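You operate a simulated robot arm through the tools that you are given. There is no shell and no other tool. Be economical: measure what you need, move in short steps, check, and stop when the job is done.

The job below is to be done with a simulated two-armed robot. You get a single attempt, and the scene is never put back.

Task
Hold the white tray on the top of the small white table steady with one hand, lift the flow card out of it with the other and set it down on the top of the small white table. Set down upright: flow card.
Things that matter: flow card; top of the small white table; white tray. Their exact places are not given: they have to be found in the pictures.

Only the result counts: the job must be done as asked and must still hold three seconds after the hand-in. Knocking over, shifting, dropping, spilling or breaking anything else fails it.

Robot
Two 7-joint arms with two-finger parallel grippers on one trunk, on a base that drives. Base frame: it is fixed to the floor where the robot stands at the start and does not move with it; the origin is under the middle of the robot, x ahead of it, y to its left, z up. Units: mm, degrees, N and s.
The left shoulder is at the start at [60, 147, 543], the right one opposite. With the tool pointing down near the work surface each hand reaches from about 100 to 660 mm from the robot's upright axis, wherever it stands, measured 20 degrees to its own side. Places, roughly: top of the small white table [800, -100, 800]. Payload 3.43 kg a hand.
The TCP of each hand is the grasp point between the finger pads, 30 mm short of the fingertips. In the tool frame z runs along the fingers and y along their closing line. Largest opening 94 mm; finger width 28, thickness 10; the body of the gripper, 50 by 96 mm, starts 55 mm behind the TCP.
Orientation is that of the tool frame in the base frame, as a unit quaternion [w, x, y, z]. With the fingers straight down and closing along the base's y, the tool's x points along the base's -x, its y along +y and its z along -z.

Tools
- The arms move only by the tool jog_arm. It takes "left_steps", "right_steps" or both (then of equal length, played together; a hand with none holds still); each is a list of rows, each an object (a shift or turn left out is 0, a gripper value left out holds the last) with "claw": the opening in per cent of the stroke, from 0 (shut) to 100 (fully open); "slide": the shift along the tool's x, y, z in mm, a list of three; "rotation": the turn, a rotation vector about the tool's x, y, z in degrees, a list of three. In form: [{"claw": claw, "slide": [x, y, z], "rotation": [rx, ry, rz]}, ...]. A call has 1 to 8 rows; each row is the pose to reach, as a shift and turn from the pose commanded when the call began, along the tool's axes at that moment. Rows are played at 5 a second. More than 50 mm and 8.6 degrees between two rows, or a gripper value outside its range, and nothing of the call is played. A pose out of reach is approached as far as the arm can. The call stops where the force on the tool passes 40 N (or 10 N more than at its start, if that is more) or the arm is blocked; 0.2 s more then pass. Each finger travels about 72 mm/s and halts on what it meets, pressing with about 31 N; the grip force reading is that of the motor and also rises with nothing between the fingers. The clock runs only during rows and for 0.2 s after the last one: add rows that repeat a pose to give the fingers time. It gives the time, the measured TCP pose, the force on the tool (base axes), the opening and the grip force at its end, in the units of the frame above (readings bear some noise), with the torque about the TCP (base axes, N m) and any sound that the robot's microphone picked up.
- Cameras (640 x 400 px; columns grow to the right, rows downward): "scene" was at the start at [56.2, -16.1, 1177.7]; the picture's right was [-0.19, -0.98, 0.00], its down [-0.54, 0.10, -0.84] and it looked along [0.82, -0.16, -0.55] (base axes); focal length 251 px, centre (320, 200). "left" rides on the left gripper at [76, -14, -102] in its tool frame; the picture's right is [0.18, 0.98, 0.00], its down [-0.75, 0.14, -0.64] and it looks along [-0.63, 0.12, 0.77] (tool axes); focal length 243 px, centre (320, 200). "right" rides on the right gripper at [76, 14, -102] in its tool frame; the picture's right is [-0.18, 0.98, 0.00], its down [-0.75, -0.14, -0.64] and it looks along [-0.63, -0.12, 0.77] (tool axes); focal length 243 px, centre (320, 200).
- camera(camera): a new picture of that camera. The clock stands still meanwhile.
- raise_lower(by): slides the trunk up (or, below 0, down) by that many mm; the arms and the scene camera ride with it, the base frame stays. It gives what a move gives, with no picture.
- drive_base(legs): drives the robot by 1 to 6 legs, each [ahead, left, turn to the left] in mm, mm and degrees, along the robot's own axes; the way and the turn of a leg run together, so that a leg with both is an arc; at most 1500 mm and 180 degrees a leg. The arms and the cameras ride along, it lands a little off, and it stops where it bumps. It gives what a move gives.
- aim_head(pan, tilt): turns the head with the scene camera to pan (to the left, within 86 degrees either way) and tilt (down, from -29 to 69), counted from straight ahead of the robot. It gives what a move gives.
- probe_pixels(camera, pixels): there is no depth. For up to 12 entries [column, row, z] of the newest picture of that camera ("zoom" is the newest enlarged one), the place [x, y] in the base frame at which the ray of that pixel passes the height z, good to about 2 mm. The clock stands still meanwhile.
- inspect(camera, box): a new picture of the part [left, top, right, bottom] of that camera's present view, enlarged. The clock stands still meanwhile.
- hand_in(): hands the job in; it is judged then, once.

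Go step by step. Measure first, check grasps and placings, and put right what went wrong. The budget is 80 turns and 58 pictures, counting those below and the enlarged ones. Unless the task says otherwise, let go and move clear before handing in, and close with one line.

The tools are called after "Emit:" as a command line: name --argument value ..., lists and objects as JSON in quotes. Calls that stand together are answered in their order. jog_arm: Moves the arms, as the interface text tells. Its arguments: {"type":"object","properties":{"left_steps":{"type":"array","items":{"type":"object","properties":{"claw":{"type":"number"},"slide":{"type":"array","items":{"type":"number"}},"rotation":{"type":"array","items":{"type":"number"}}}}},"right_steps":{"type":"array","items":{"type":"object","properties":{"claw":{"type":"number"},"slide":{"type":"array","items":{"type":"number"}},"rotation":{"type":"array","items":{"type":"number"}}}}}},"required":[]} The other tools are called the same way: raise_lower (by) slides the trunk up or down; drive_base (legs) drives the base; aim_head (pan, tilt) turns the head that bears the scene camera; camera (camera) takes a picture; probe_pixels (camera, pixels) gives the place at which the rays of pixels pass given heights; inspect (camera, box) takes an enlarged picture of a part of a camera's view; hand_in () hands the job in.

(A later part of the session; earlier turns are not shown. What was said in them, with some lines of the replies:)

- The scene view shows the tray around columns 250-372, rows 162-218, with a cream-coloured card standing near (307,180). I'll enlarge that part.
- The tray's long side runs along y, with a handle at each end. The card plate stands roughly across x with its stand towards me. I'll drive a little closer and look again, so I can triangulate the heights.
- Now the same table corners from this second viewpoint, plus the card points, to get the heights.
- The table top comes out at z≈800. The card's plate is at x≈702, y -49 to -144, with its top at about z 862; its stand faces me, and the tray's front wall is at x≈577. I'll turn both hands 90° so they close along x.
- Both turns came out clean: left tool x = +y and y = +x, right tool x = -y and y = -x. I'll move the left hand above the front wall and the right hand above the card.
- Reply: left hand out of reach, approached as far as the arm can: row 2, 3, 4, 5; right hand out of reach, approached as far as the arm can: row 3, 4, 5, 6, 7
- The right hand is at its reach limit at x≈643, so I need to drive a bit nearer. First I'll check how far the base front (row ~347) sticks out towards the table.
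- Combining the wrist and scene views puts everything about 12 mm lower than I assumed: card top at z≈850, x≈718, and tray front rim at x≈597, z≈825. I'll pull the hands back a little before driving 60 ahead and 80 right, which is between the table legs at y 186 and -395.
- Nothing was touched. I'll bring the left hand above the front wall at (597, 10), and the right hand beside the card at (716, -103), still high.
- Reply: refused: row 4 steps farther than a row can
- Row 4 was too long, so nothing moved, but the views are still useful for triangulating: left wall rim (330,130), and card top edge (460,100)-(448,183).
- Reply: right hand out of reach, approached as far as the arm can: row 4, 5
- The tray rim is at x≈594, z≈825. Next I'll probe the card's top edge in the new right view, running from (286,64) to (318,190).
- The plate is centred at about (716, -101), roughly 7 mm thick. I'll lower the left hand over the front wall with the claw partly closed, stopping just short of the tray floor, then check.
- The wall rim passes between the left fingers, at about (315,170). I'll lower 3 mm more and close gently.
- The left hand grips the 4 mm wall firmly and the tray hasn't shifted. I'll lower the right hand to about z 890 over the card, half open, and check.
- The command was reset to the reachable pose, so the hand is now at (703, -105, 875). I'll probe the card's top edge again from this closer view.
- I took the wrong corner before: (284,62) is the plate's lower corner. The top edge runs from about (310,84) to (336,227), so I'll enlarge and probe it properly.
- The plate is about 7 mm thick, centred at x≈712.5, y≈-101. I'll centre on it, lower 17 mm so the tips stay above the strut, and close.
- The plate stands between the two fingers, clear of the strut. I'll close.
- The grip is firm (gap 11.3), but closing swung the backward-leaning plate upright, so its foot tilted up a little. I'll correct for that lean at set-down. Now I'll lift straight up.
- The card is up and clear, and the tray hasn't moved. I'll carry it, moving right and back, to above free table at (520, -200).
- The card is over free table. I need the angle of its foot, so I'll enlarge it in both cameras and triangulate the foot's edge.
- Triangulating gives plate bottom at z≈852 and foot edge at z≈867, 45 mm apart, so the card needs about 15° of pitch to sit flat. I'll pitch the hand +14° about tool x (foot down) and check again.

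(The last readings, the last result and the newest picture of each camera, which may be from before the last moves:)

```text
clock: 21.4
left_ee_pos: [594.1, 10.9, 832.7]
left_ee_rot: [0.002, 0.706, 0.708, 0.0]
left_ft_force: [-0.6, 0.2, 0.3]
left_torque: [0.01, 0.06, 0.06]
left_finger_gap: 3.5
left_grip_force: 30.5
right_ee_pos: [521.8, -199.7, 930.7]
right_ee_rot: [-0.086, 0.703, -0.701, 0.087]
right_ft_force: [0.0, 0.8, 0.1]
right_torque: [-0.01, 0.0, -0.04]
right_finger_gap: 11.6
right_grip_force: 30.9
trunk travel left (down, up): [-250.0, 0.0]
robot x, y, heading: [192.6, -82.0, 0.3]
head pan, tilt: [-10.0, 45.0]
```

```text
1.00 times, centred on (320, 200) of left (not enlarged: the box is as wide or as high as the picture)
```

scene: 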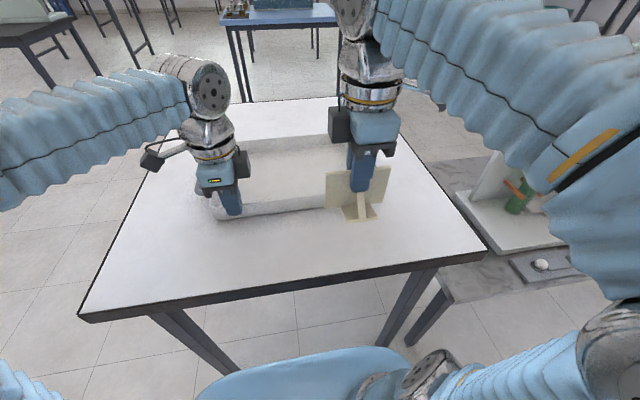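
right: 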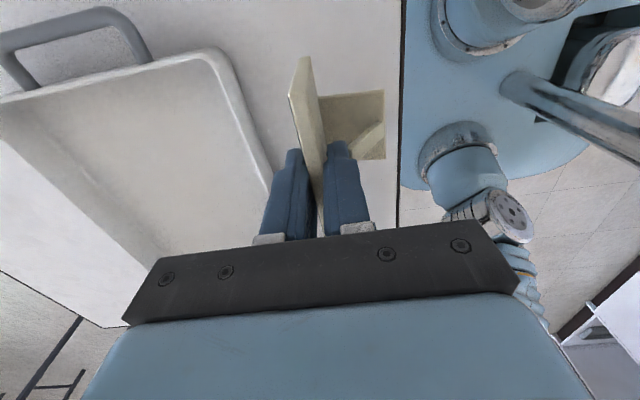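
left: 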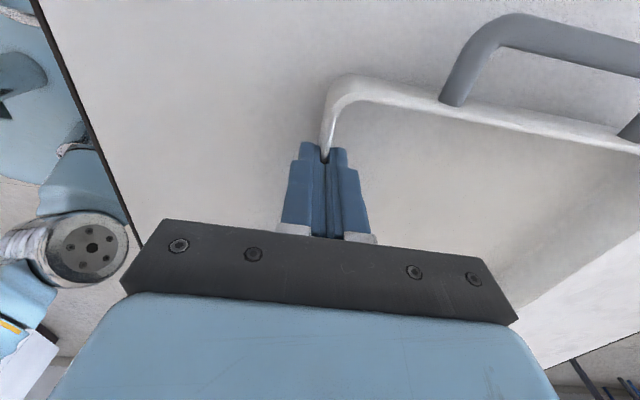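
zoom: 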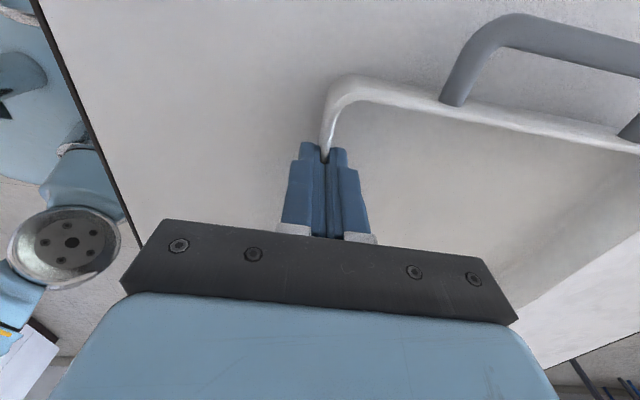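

The foot now looks level and parallel to the table. I'll lower vertically in steps (tool shift per mm: y 0.242, z 0.970), 50 mm first.

Emit:
jog_arm --right_steps '[{"slide": [0, 3.6, 14.6]}, {"slide": [0, 7.3, 29.1]}, {"slide": [0, 10.2, 40.7]}, {"slide": [0, 12.1, 48.5]}, {"slide": [0, 12.1, 48.5]}]'

Emit:
inspect --camera "scene" --box '[310, 170, 410, 250]'

Emit:
inspect --camera "right" --box '[270, 40, 410, 180]'

```text
clock: 22.6
left_ee_pos: [594.5, 10.6, 831.7]
left_ee_rot: [0.002, 0.706, 0.709, 0.0]
left_ft_force: [-1.1, 0.5, 0.4]
left_torque: [0.05, 0.12, 0.04]
left_finger_gap: 3.6
left_grip_force: 31.1
right_ee_pos: [521.7, -202.2, 879.3]
right_ee_rot: [-0.086, 0.703, -0.701, 0.086]
right_ft_force: [-0.3, -0.1, 0.3]
right_torque: [0.0, -0.01, -0.03]
right_finger_gap: 11.4
right_grip_force: 31.2
trunk travel left (down, up): [-250.0, 0.0]
robot x, y, heading: [190.1, -80.6, 0.3]
head pan, tilt: [-10.0, 45.0]
```

```text
5.00 times, centred on (360, 210) of scene
```

zoom: 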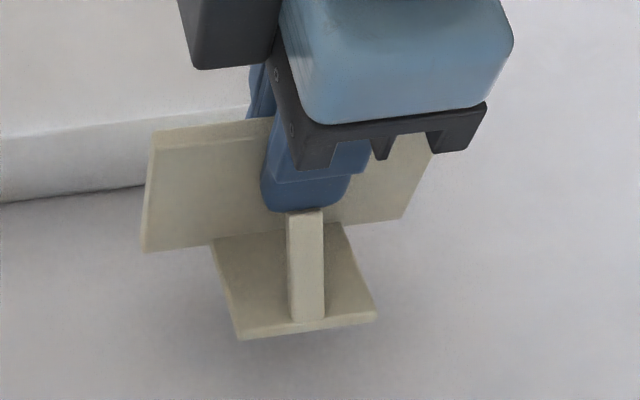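

```text
2.86 times, centred on (340, 110) of right
```

zoom: 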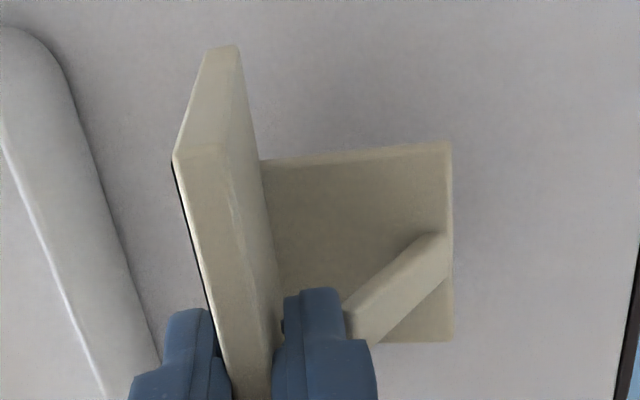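

Still in the air, by roughly 10–20 mm judging from the shadow. I'll lower in 2–3 mm steps and watch the force.

Emit:
jog_arm --right_steps '[{"slide": [0, 0.7, 2.9]}, {"slide": [0, 1.5, 5.8]}, {"slide": [0, 1.9, 7.8]}, {"slide": [0, 1.9, 7.8]}]'

Emit:
inspect --camera "scene" --box '[310, 170, 410, 250]'

```text
clock: 23.6
left_ee_pos: [593.2, 9.6, 831.8]
left_ee_rot: [0.002, 0.706, 0.708, 0.0]
left_ft_force: [-0.9, 0.7, 1.3]
left_torque: [0.01, 0.08, 0.06]
left_finger_gap: 3.9
left_grip_force: 31.0
right_ee_pos: [519.7, -201.7, 870.4]
right_ee_rot: [-0.086, 0.703, -0.701, 0.086]
right_ft_force: [0.1, -0.5, -1.0]
right_torque: [0.01, -0.02, -0.02]
right_finger_gap: 11.5
right_grip_force: 31.3
trunk travel left (down, up): [-250.0, 0.0]
robot x, y, heading: [187.6, -80.1, -0.1]
head pan, tilt: [-10.0, 45.0]
```

```text
5.00 times, centred on (360, 210) of scene
```

zoom: 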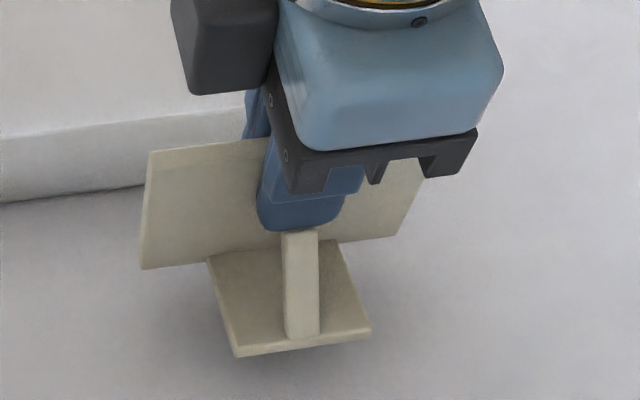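

Emit:
jog_arm --right_steps '[{"slide": [0, 0.7, 2.9]}, {"slide": [0, 1.2, 4.9]}, {"slide": [0, 1.7, 6.8]}, {"slide": [0, 1.9, 7.8]}, {"slide": [0, 1.9, 7.8]}]'

Emit:
inspect --camera "scene" --box '[310, 170, 410, 250]'

```text
clock: 24.9
left_ee_pos: [592.7, 10.7, 831.2]
left_ee_rot: [0.001, 0.705, 0.709, 0.0]
left_ft_force: [0.3, -0.6, 0.1]
left_torque: [-0.04, 0.11, 0.06]
left_finger_gap: 3.9
left_grip_force: 31.2
right_ee_pos: [521.6, -201.8, 863.3]
right_ee_rot: [-0.087, 0.703, -0.701, 0.085]
right_ft_force: [-0.4, -0.4, -0.4]
right_torque: [-0.02, 0.03, 0.01]
right_finger_gap: 11.5
right_grip_force: 31.2
trunk travel left (down, up): [-250.0, 0.0]
robot x, y, heading: [190.4, -84.0, 0.3]
head pan, tilt: [-10.0, 45.0]
```

```text
5.00 times, centred on (360, 210) of scene
```

zoom: 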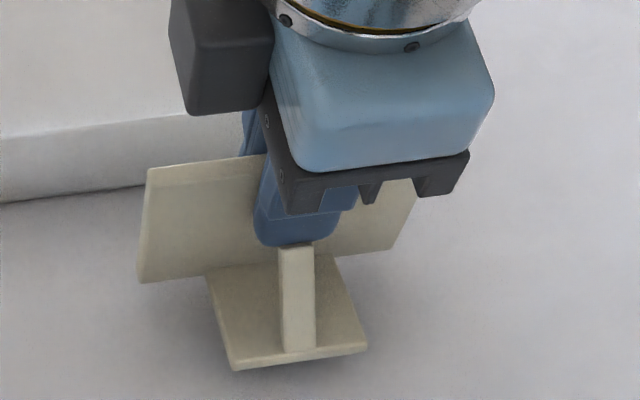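

Emit:
jog_arm --right_steps '[{"slide": [0, 0.5, 1.9]}, {"slide": [0, 0.7, 2.9]}, {"slide": [0, 1, 3.9]}, {"slide": [0, 1, 3.9]}]'

Emit:
inspect --camera "scene" --box '[310, 170, 410, 250]'

```text
clock: 25.9
left_ee_pos: [592.9, 10.2, 831.5]
left_ee_rot: [0.001, 0.706, 0.708, 0.0]
left_ft_force: [0.0, 1.0, 0.4]
left_torque: [-0.03, 0.09, 0.02]
left_finger_gap: 3.7
left_grip_force: 31.1
right_ee_pos: [521.1, -202.5, 858.2]
right_ee_rot: [-0.086, 0.703, -0.701, 0.086]
right_ft_force: [-0.3, -0.1, 0.2]
right_torque: [-0.01, 0.0, 0.04]
right_finger_gap: 11.6
right_grip_force: 31.1
trunk travel left (down, up): [-250.0, 0.0]
robot x, y, heading: [197.0, -80.1, 0.3]
head pan, tilt: [-10.0, 45.0]
```

```text
5.00 times, centred on (360, 210) of scene
```

zoom: 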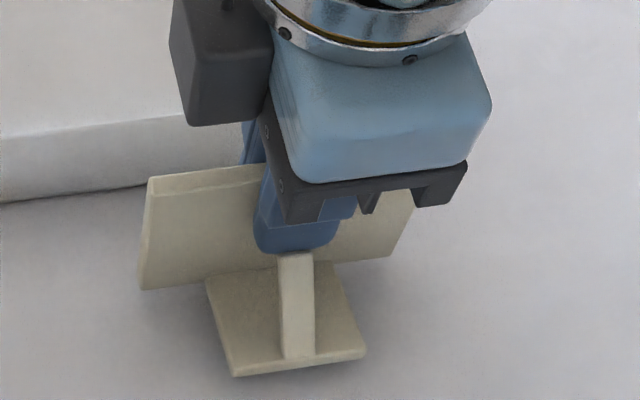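

Emit:
jog_arm --right_steps '[{"slide": [0, 0.4, 1.5]}, {"slide": [0, 0.7, 2.9]}, {"slide": [0, 1, 3.9]}, {"slide": [0, 1, 3.9]}]'

Emit:
inspect --camera "scene" --box '[310, 170, 410, 250]'

```text
clock: 26.9
left_ee_pos: [592.7, 10.9, 831.9]
left_ee_rot: [0.001, 0.706, 0.708, 0.0]
left_ft_force: [-0.6, -0.3, 0.8]
left_torque: [0.04, 0.1, 0.02]
left_finger_gap: 3.7
left_grip_force: 30.8
right_ee_pos: [520.2, -203.0, 853.9]
right_ee_rot: [-0.087, 0.703, -0.701, 0.086]
right_ft_force: [0.9, 0.6, -0.2]
right_torque: [0.0, 0.02, -0.03]
right_finger_gap: 11.5
right_grip_force: 31.4
trunk travel left (down, up): [-250.0, 0.0]
robot x, y, heading: [191.9, -78.5, 0.1]
head pan, tilt: [-10.0, 45.0]
```

```text
5.00 times, centred on (360, 210) of scene
```

zoom: 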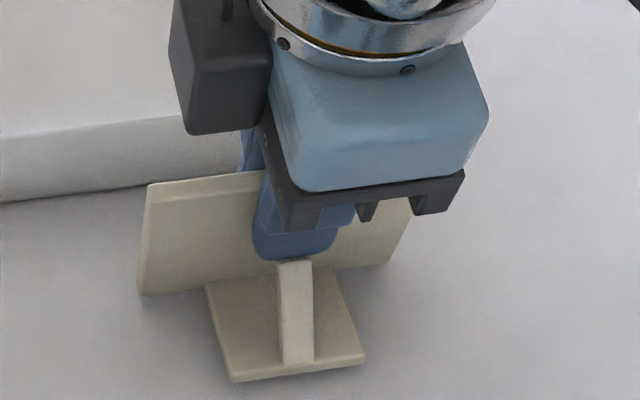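

No contact yet and the shadow gap is small. I'll go on by 5 mm in 1 mm steps.

Emit:
jog_arm --right_steps '[{"slide": [0, 0.25, 1]}, {"slide": [0, 0.5, 1.9]}, {"slide": [0, 0.7, 2.9]}, {"slide": [0, 1, 3.9]}, {"slide": [0, 1.2, 4.9]}, {"slide": [0, 1.2, 4.9]}]'

Emit:
inspect --camera "scene" --box '[310, 170, 410, 250]'

```text
clock: 28.2
left_ee_pos: [593.1, 10.1, 832.5]
left_ee_rot: [0.002, 0.706, 0.708, 0.0]
left_ft_force: [0.5, 0.1, -0.3]
left_torque: [0.14, 0.15, 0.07]
left_finger_gap: 4.1
left_grip_force: 30.9
right_ee_pos: [520.6, -201.1, 851.4]
right_ee_rot: [-0.087, 0.702, -0.701, 0.087]
right_ft_force: [-6.4, -3.4, 25.3]
right_torque: [-0.11, -0.04, -0.05]
right_finger_gap: 11.4
right_grip_force: 31.9
trunk travel left (down, up): [-250.0, 0.0]
robot x, y, heading: [191.8, -80.1, 0.3]
head pan, tilt: [-10.0, 45.0]
```

```text
5.00 times, centred on (360, 210) of scene
```

zoom: 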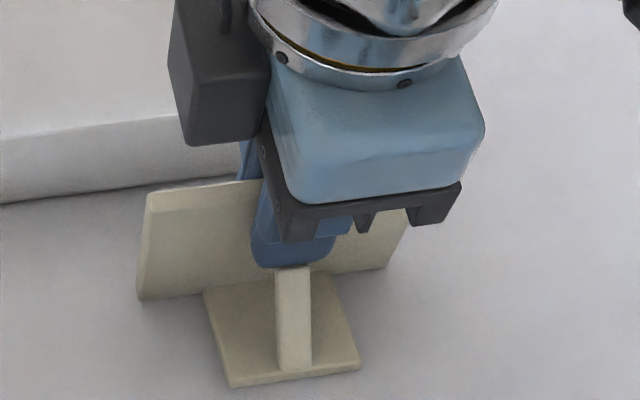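

The card is in contact (25 N, hardly any torque). I'll ease off about 2 mm and open the fingers gradually.

Emit:
jog_arm --right_steps '[{"slide": [0, -0.5, -2]}, {"slide": [0, -0.5, -2]}, {"slide": [0, -0.5, -2], "claw": 14}, {"slide": [0, -0.5, -2], "claw": 18}, {"slide": [0, -0.5, -2], "claw": 25}, {"slide": [0, -0.5, -2], "claw": 32}, {"slide": [0, -0.5, -2], "claw": 32}]'

Emit:
inspect --camera "scene" --box '[310, 170, 410, 250]'

Emit:
inspect --camera "right" --box '[220, 40, 420, 240]'

```text
clock: 29.9
left_ee_pos: [593.4, 10.4, 832.5]
left_ee_rot: [0.002, 0.706, 0.708, 0.0]
left_ft_force: [1.0, -0.1, 0.7]
left_torque: [-0.26, 0.05, -0.02]
left_finger_gap: 3.5
left_grip_force: 30.6
right_ee_pos: [520.7, -202.5, 850.9]
right_ee_rot: [-0.086, 0.703, -0.701, 0.087]
right_ft_force: [0.1, -0.1, -0.2]
right_torque: [0.01, 0.02, 0.03]
right_finger_gap: 30.2
right_grip_force: 0.1
trunk travel left (down, up): [-250.0, 0.0]
robot x, y, heading: [191.9, -77.6, -0.1]
head pan, tilt: [-10.0, 45.0]
```

```text
5.00 times, centred on (360, 210) of scene
```

zoom: 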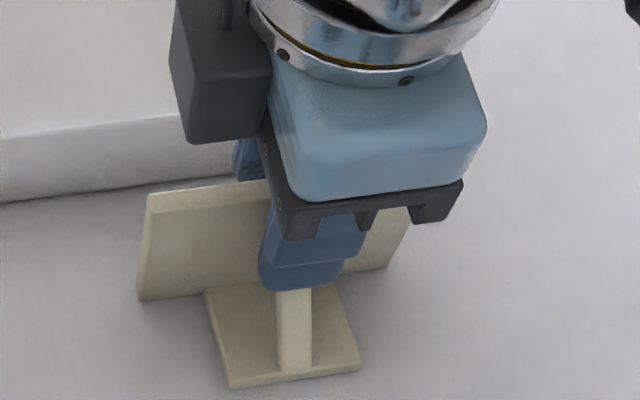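

```text
2.00 times, centred on (320, 140) of right
```

zoom: 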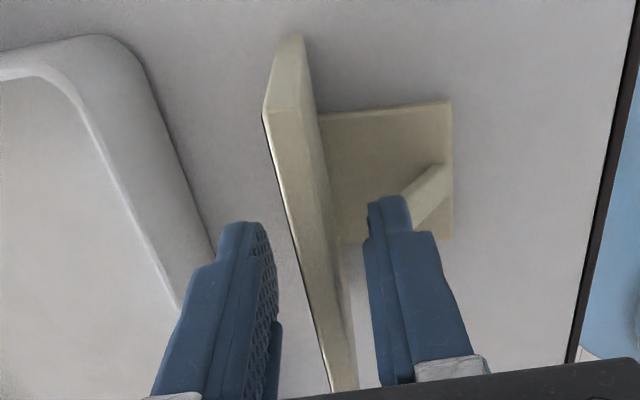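

The card stands free and didn't move. I'll draw the right hand back along its tool axis.

Emit:
jog_arm --right_steps '[{"slide": [0, 0, -12]}, {"slide": [0, 0, -30]}, {"slide": [0, 0, -60]}, {"slide": [0, 0, -90]}, {"slide": [20, 0, -120]}, {"slide": [20, 0, -120]}]'

Emit:
camera --camera "scene"

Emit:
camera --camera "right"

```text
clock: 31.2
left_ee_pos: [593.2, 11.1, 831.6]
left_ee_rot: [0.002, 0.706, 0.709, 0.0]
left_ft_force: [-1.3, -0.6, 0.1]
left_torque: [-0.09, 0.09, 0.02]
left_finger_gap: 3.5
left_grip_force: 31.5
right_ee_pos: [490.7, -222.7, 969.2]
right_ee_rot: [-0.086, 0.703, -0.701, 0.086]
right_ft_force: [0.4, 0.4, -0.5]
right_torque: [-0.03, 0.0, 0.01]
right_finger_gap: 30.4
right_grip_force: 0.1
trunk travel left (down, up): [-250.0, 0.0]
robot x, y, heading: [191.3, -82.6, 0.2]
head pan, tilt: [-10.0, 45.0]
```

```text
12 pictures are left
```

scene: 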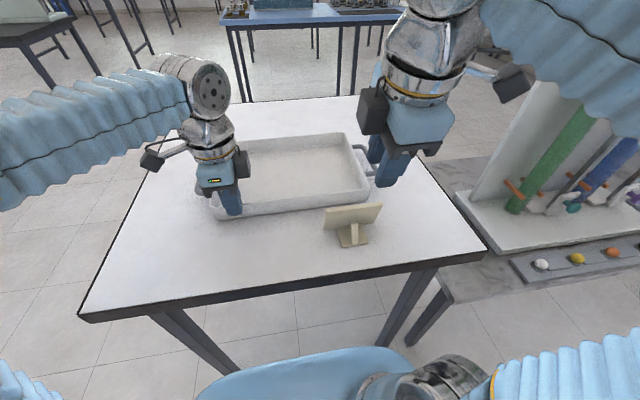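

```text
11 pictures are left
```

right: 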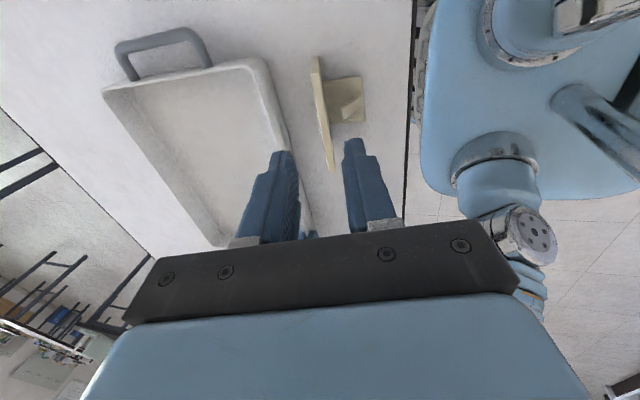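

The card stands upright on the table and the tray is where it was. I'll release the tray and lift the left hand clear.

Emit:
jog_arm --left_steps '[{"claw": 10}, {"claw": 25}, {"claw": 35}, {"slide": [0, 0, -25], "claw": 35}, {"slide": [0, 0, -60], "claw": 35}, {"slide": [0, 0, -100], "claw": 35}, {"slide": [0, 0, -100], "claw": 35}]'

Emit:
inspect --camera "scene" --box '[190, 110, 410, 260]'

```text
clock: 32.9
left_ee_pos: [592.5, 10.4, 931.4]
left_ee_rot: [0.001, 0.706, 0.708, 0.001]
left_ft_force: [0.9, 0.2, -0.6]
left_torque: [0.01, 0.01, 0.01]
left_finger_gap: 32.8
left_grip_force: 0.1
right_ee_pos: [490.9, -222.9, 970.0]
right_ee_rot: [-0.086, 0.704, -0.7, 0.087]
right_ft_force: [0.1, 0.0, -0.2]
right_torque: [-0.01, -0.02, 0.0]
right_finger_gap: 30.1
right_grip_force: 0.1
trunk travel left (down, up): [-250.0, 0.0]
robot x, y, heading: [192.1, -83.6, 0.5]
head pan, tilt: [-10.0, 45.0]
```

```text
2.67 times, centred on (300, 185) of scene
```

zoom: 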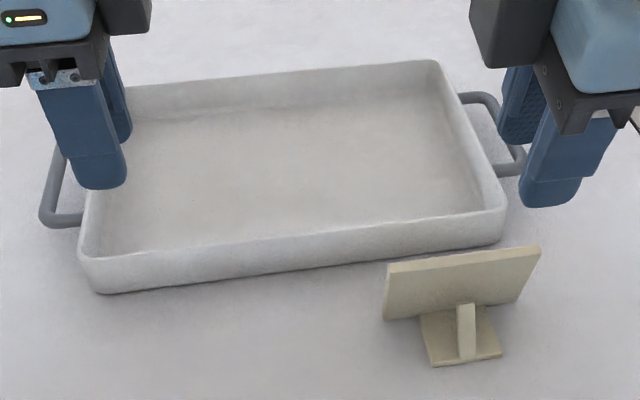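

The card stands flat on its foot on the table top, the tray is in place, and both hands are clear. I'm handing in.

Emit:
hand_in

```text
The job is handed in.
```

The flow card is out of the tray and standing upright on the small white table, just in front of it. The left hand held the tray steady throughout the lift, and both hands were let go and clear before I handed in.
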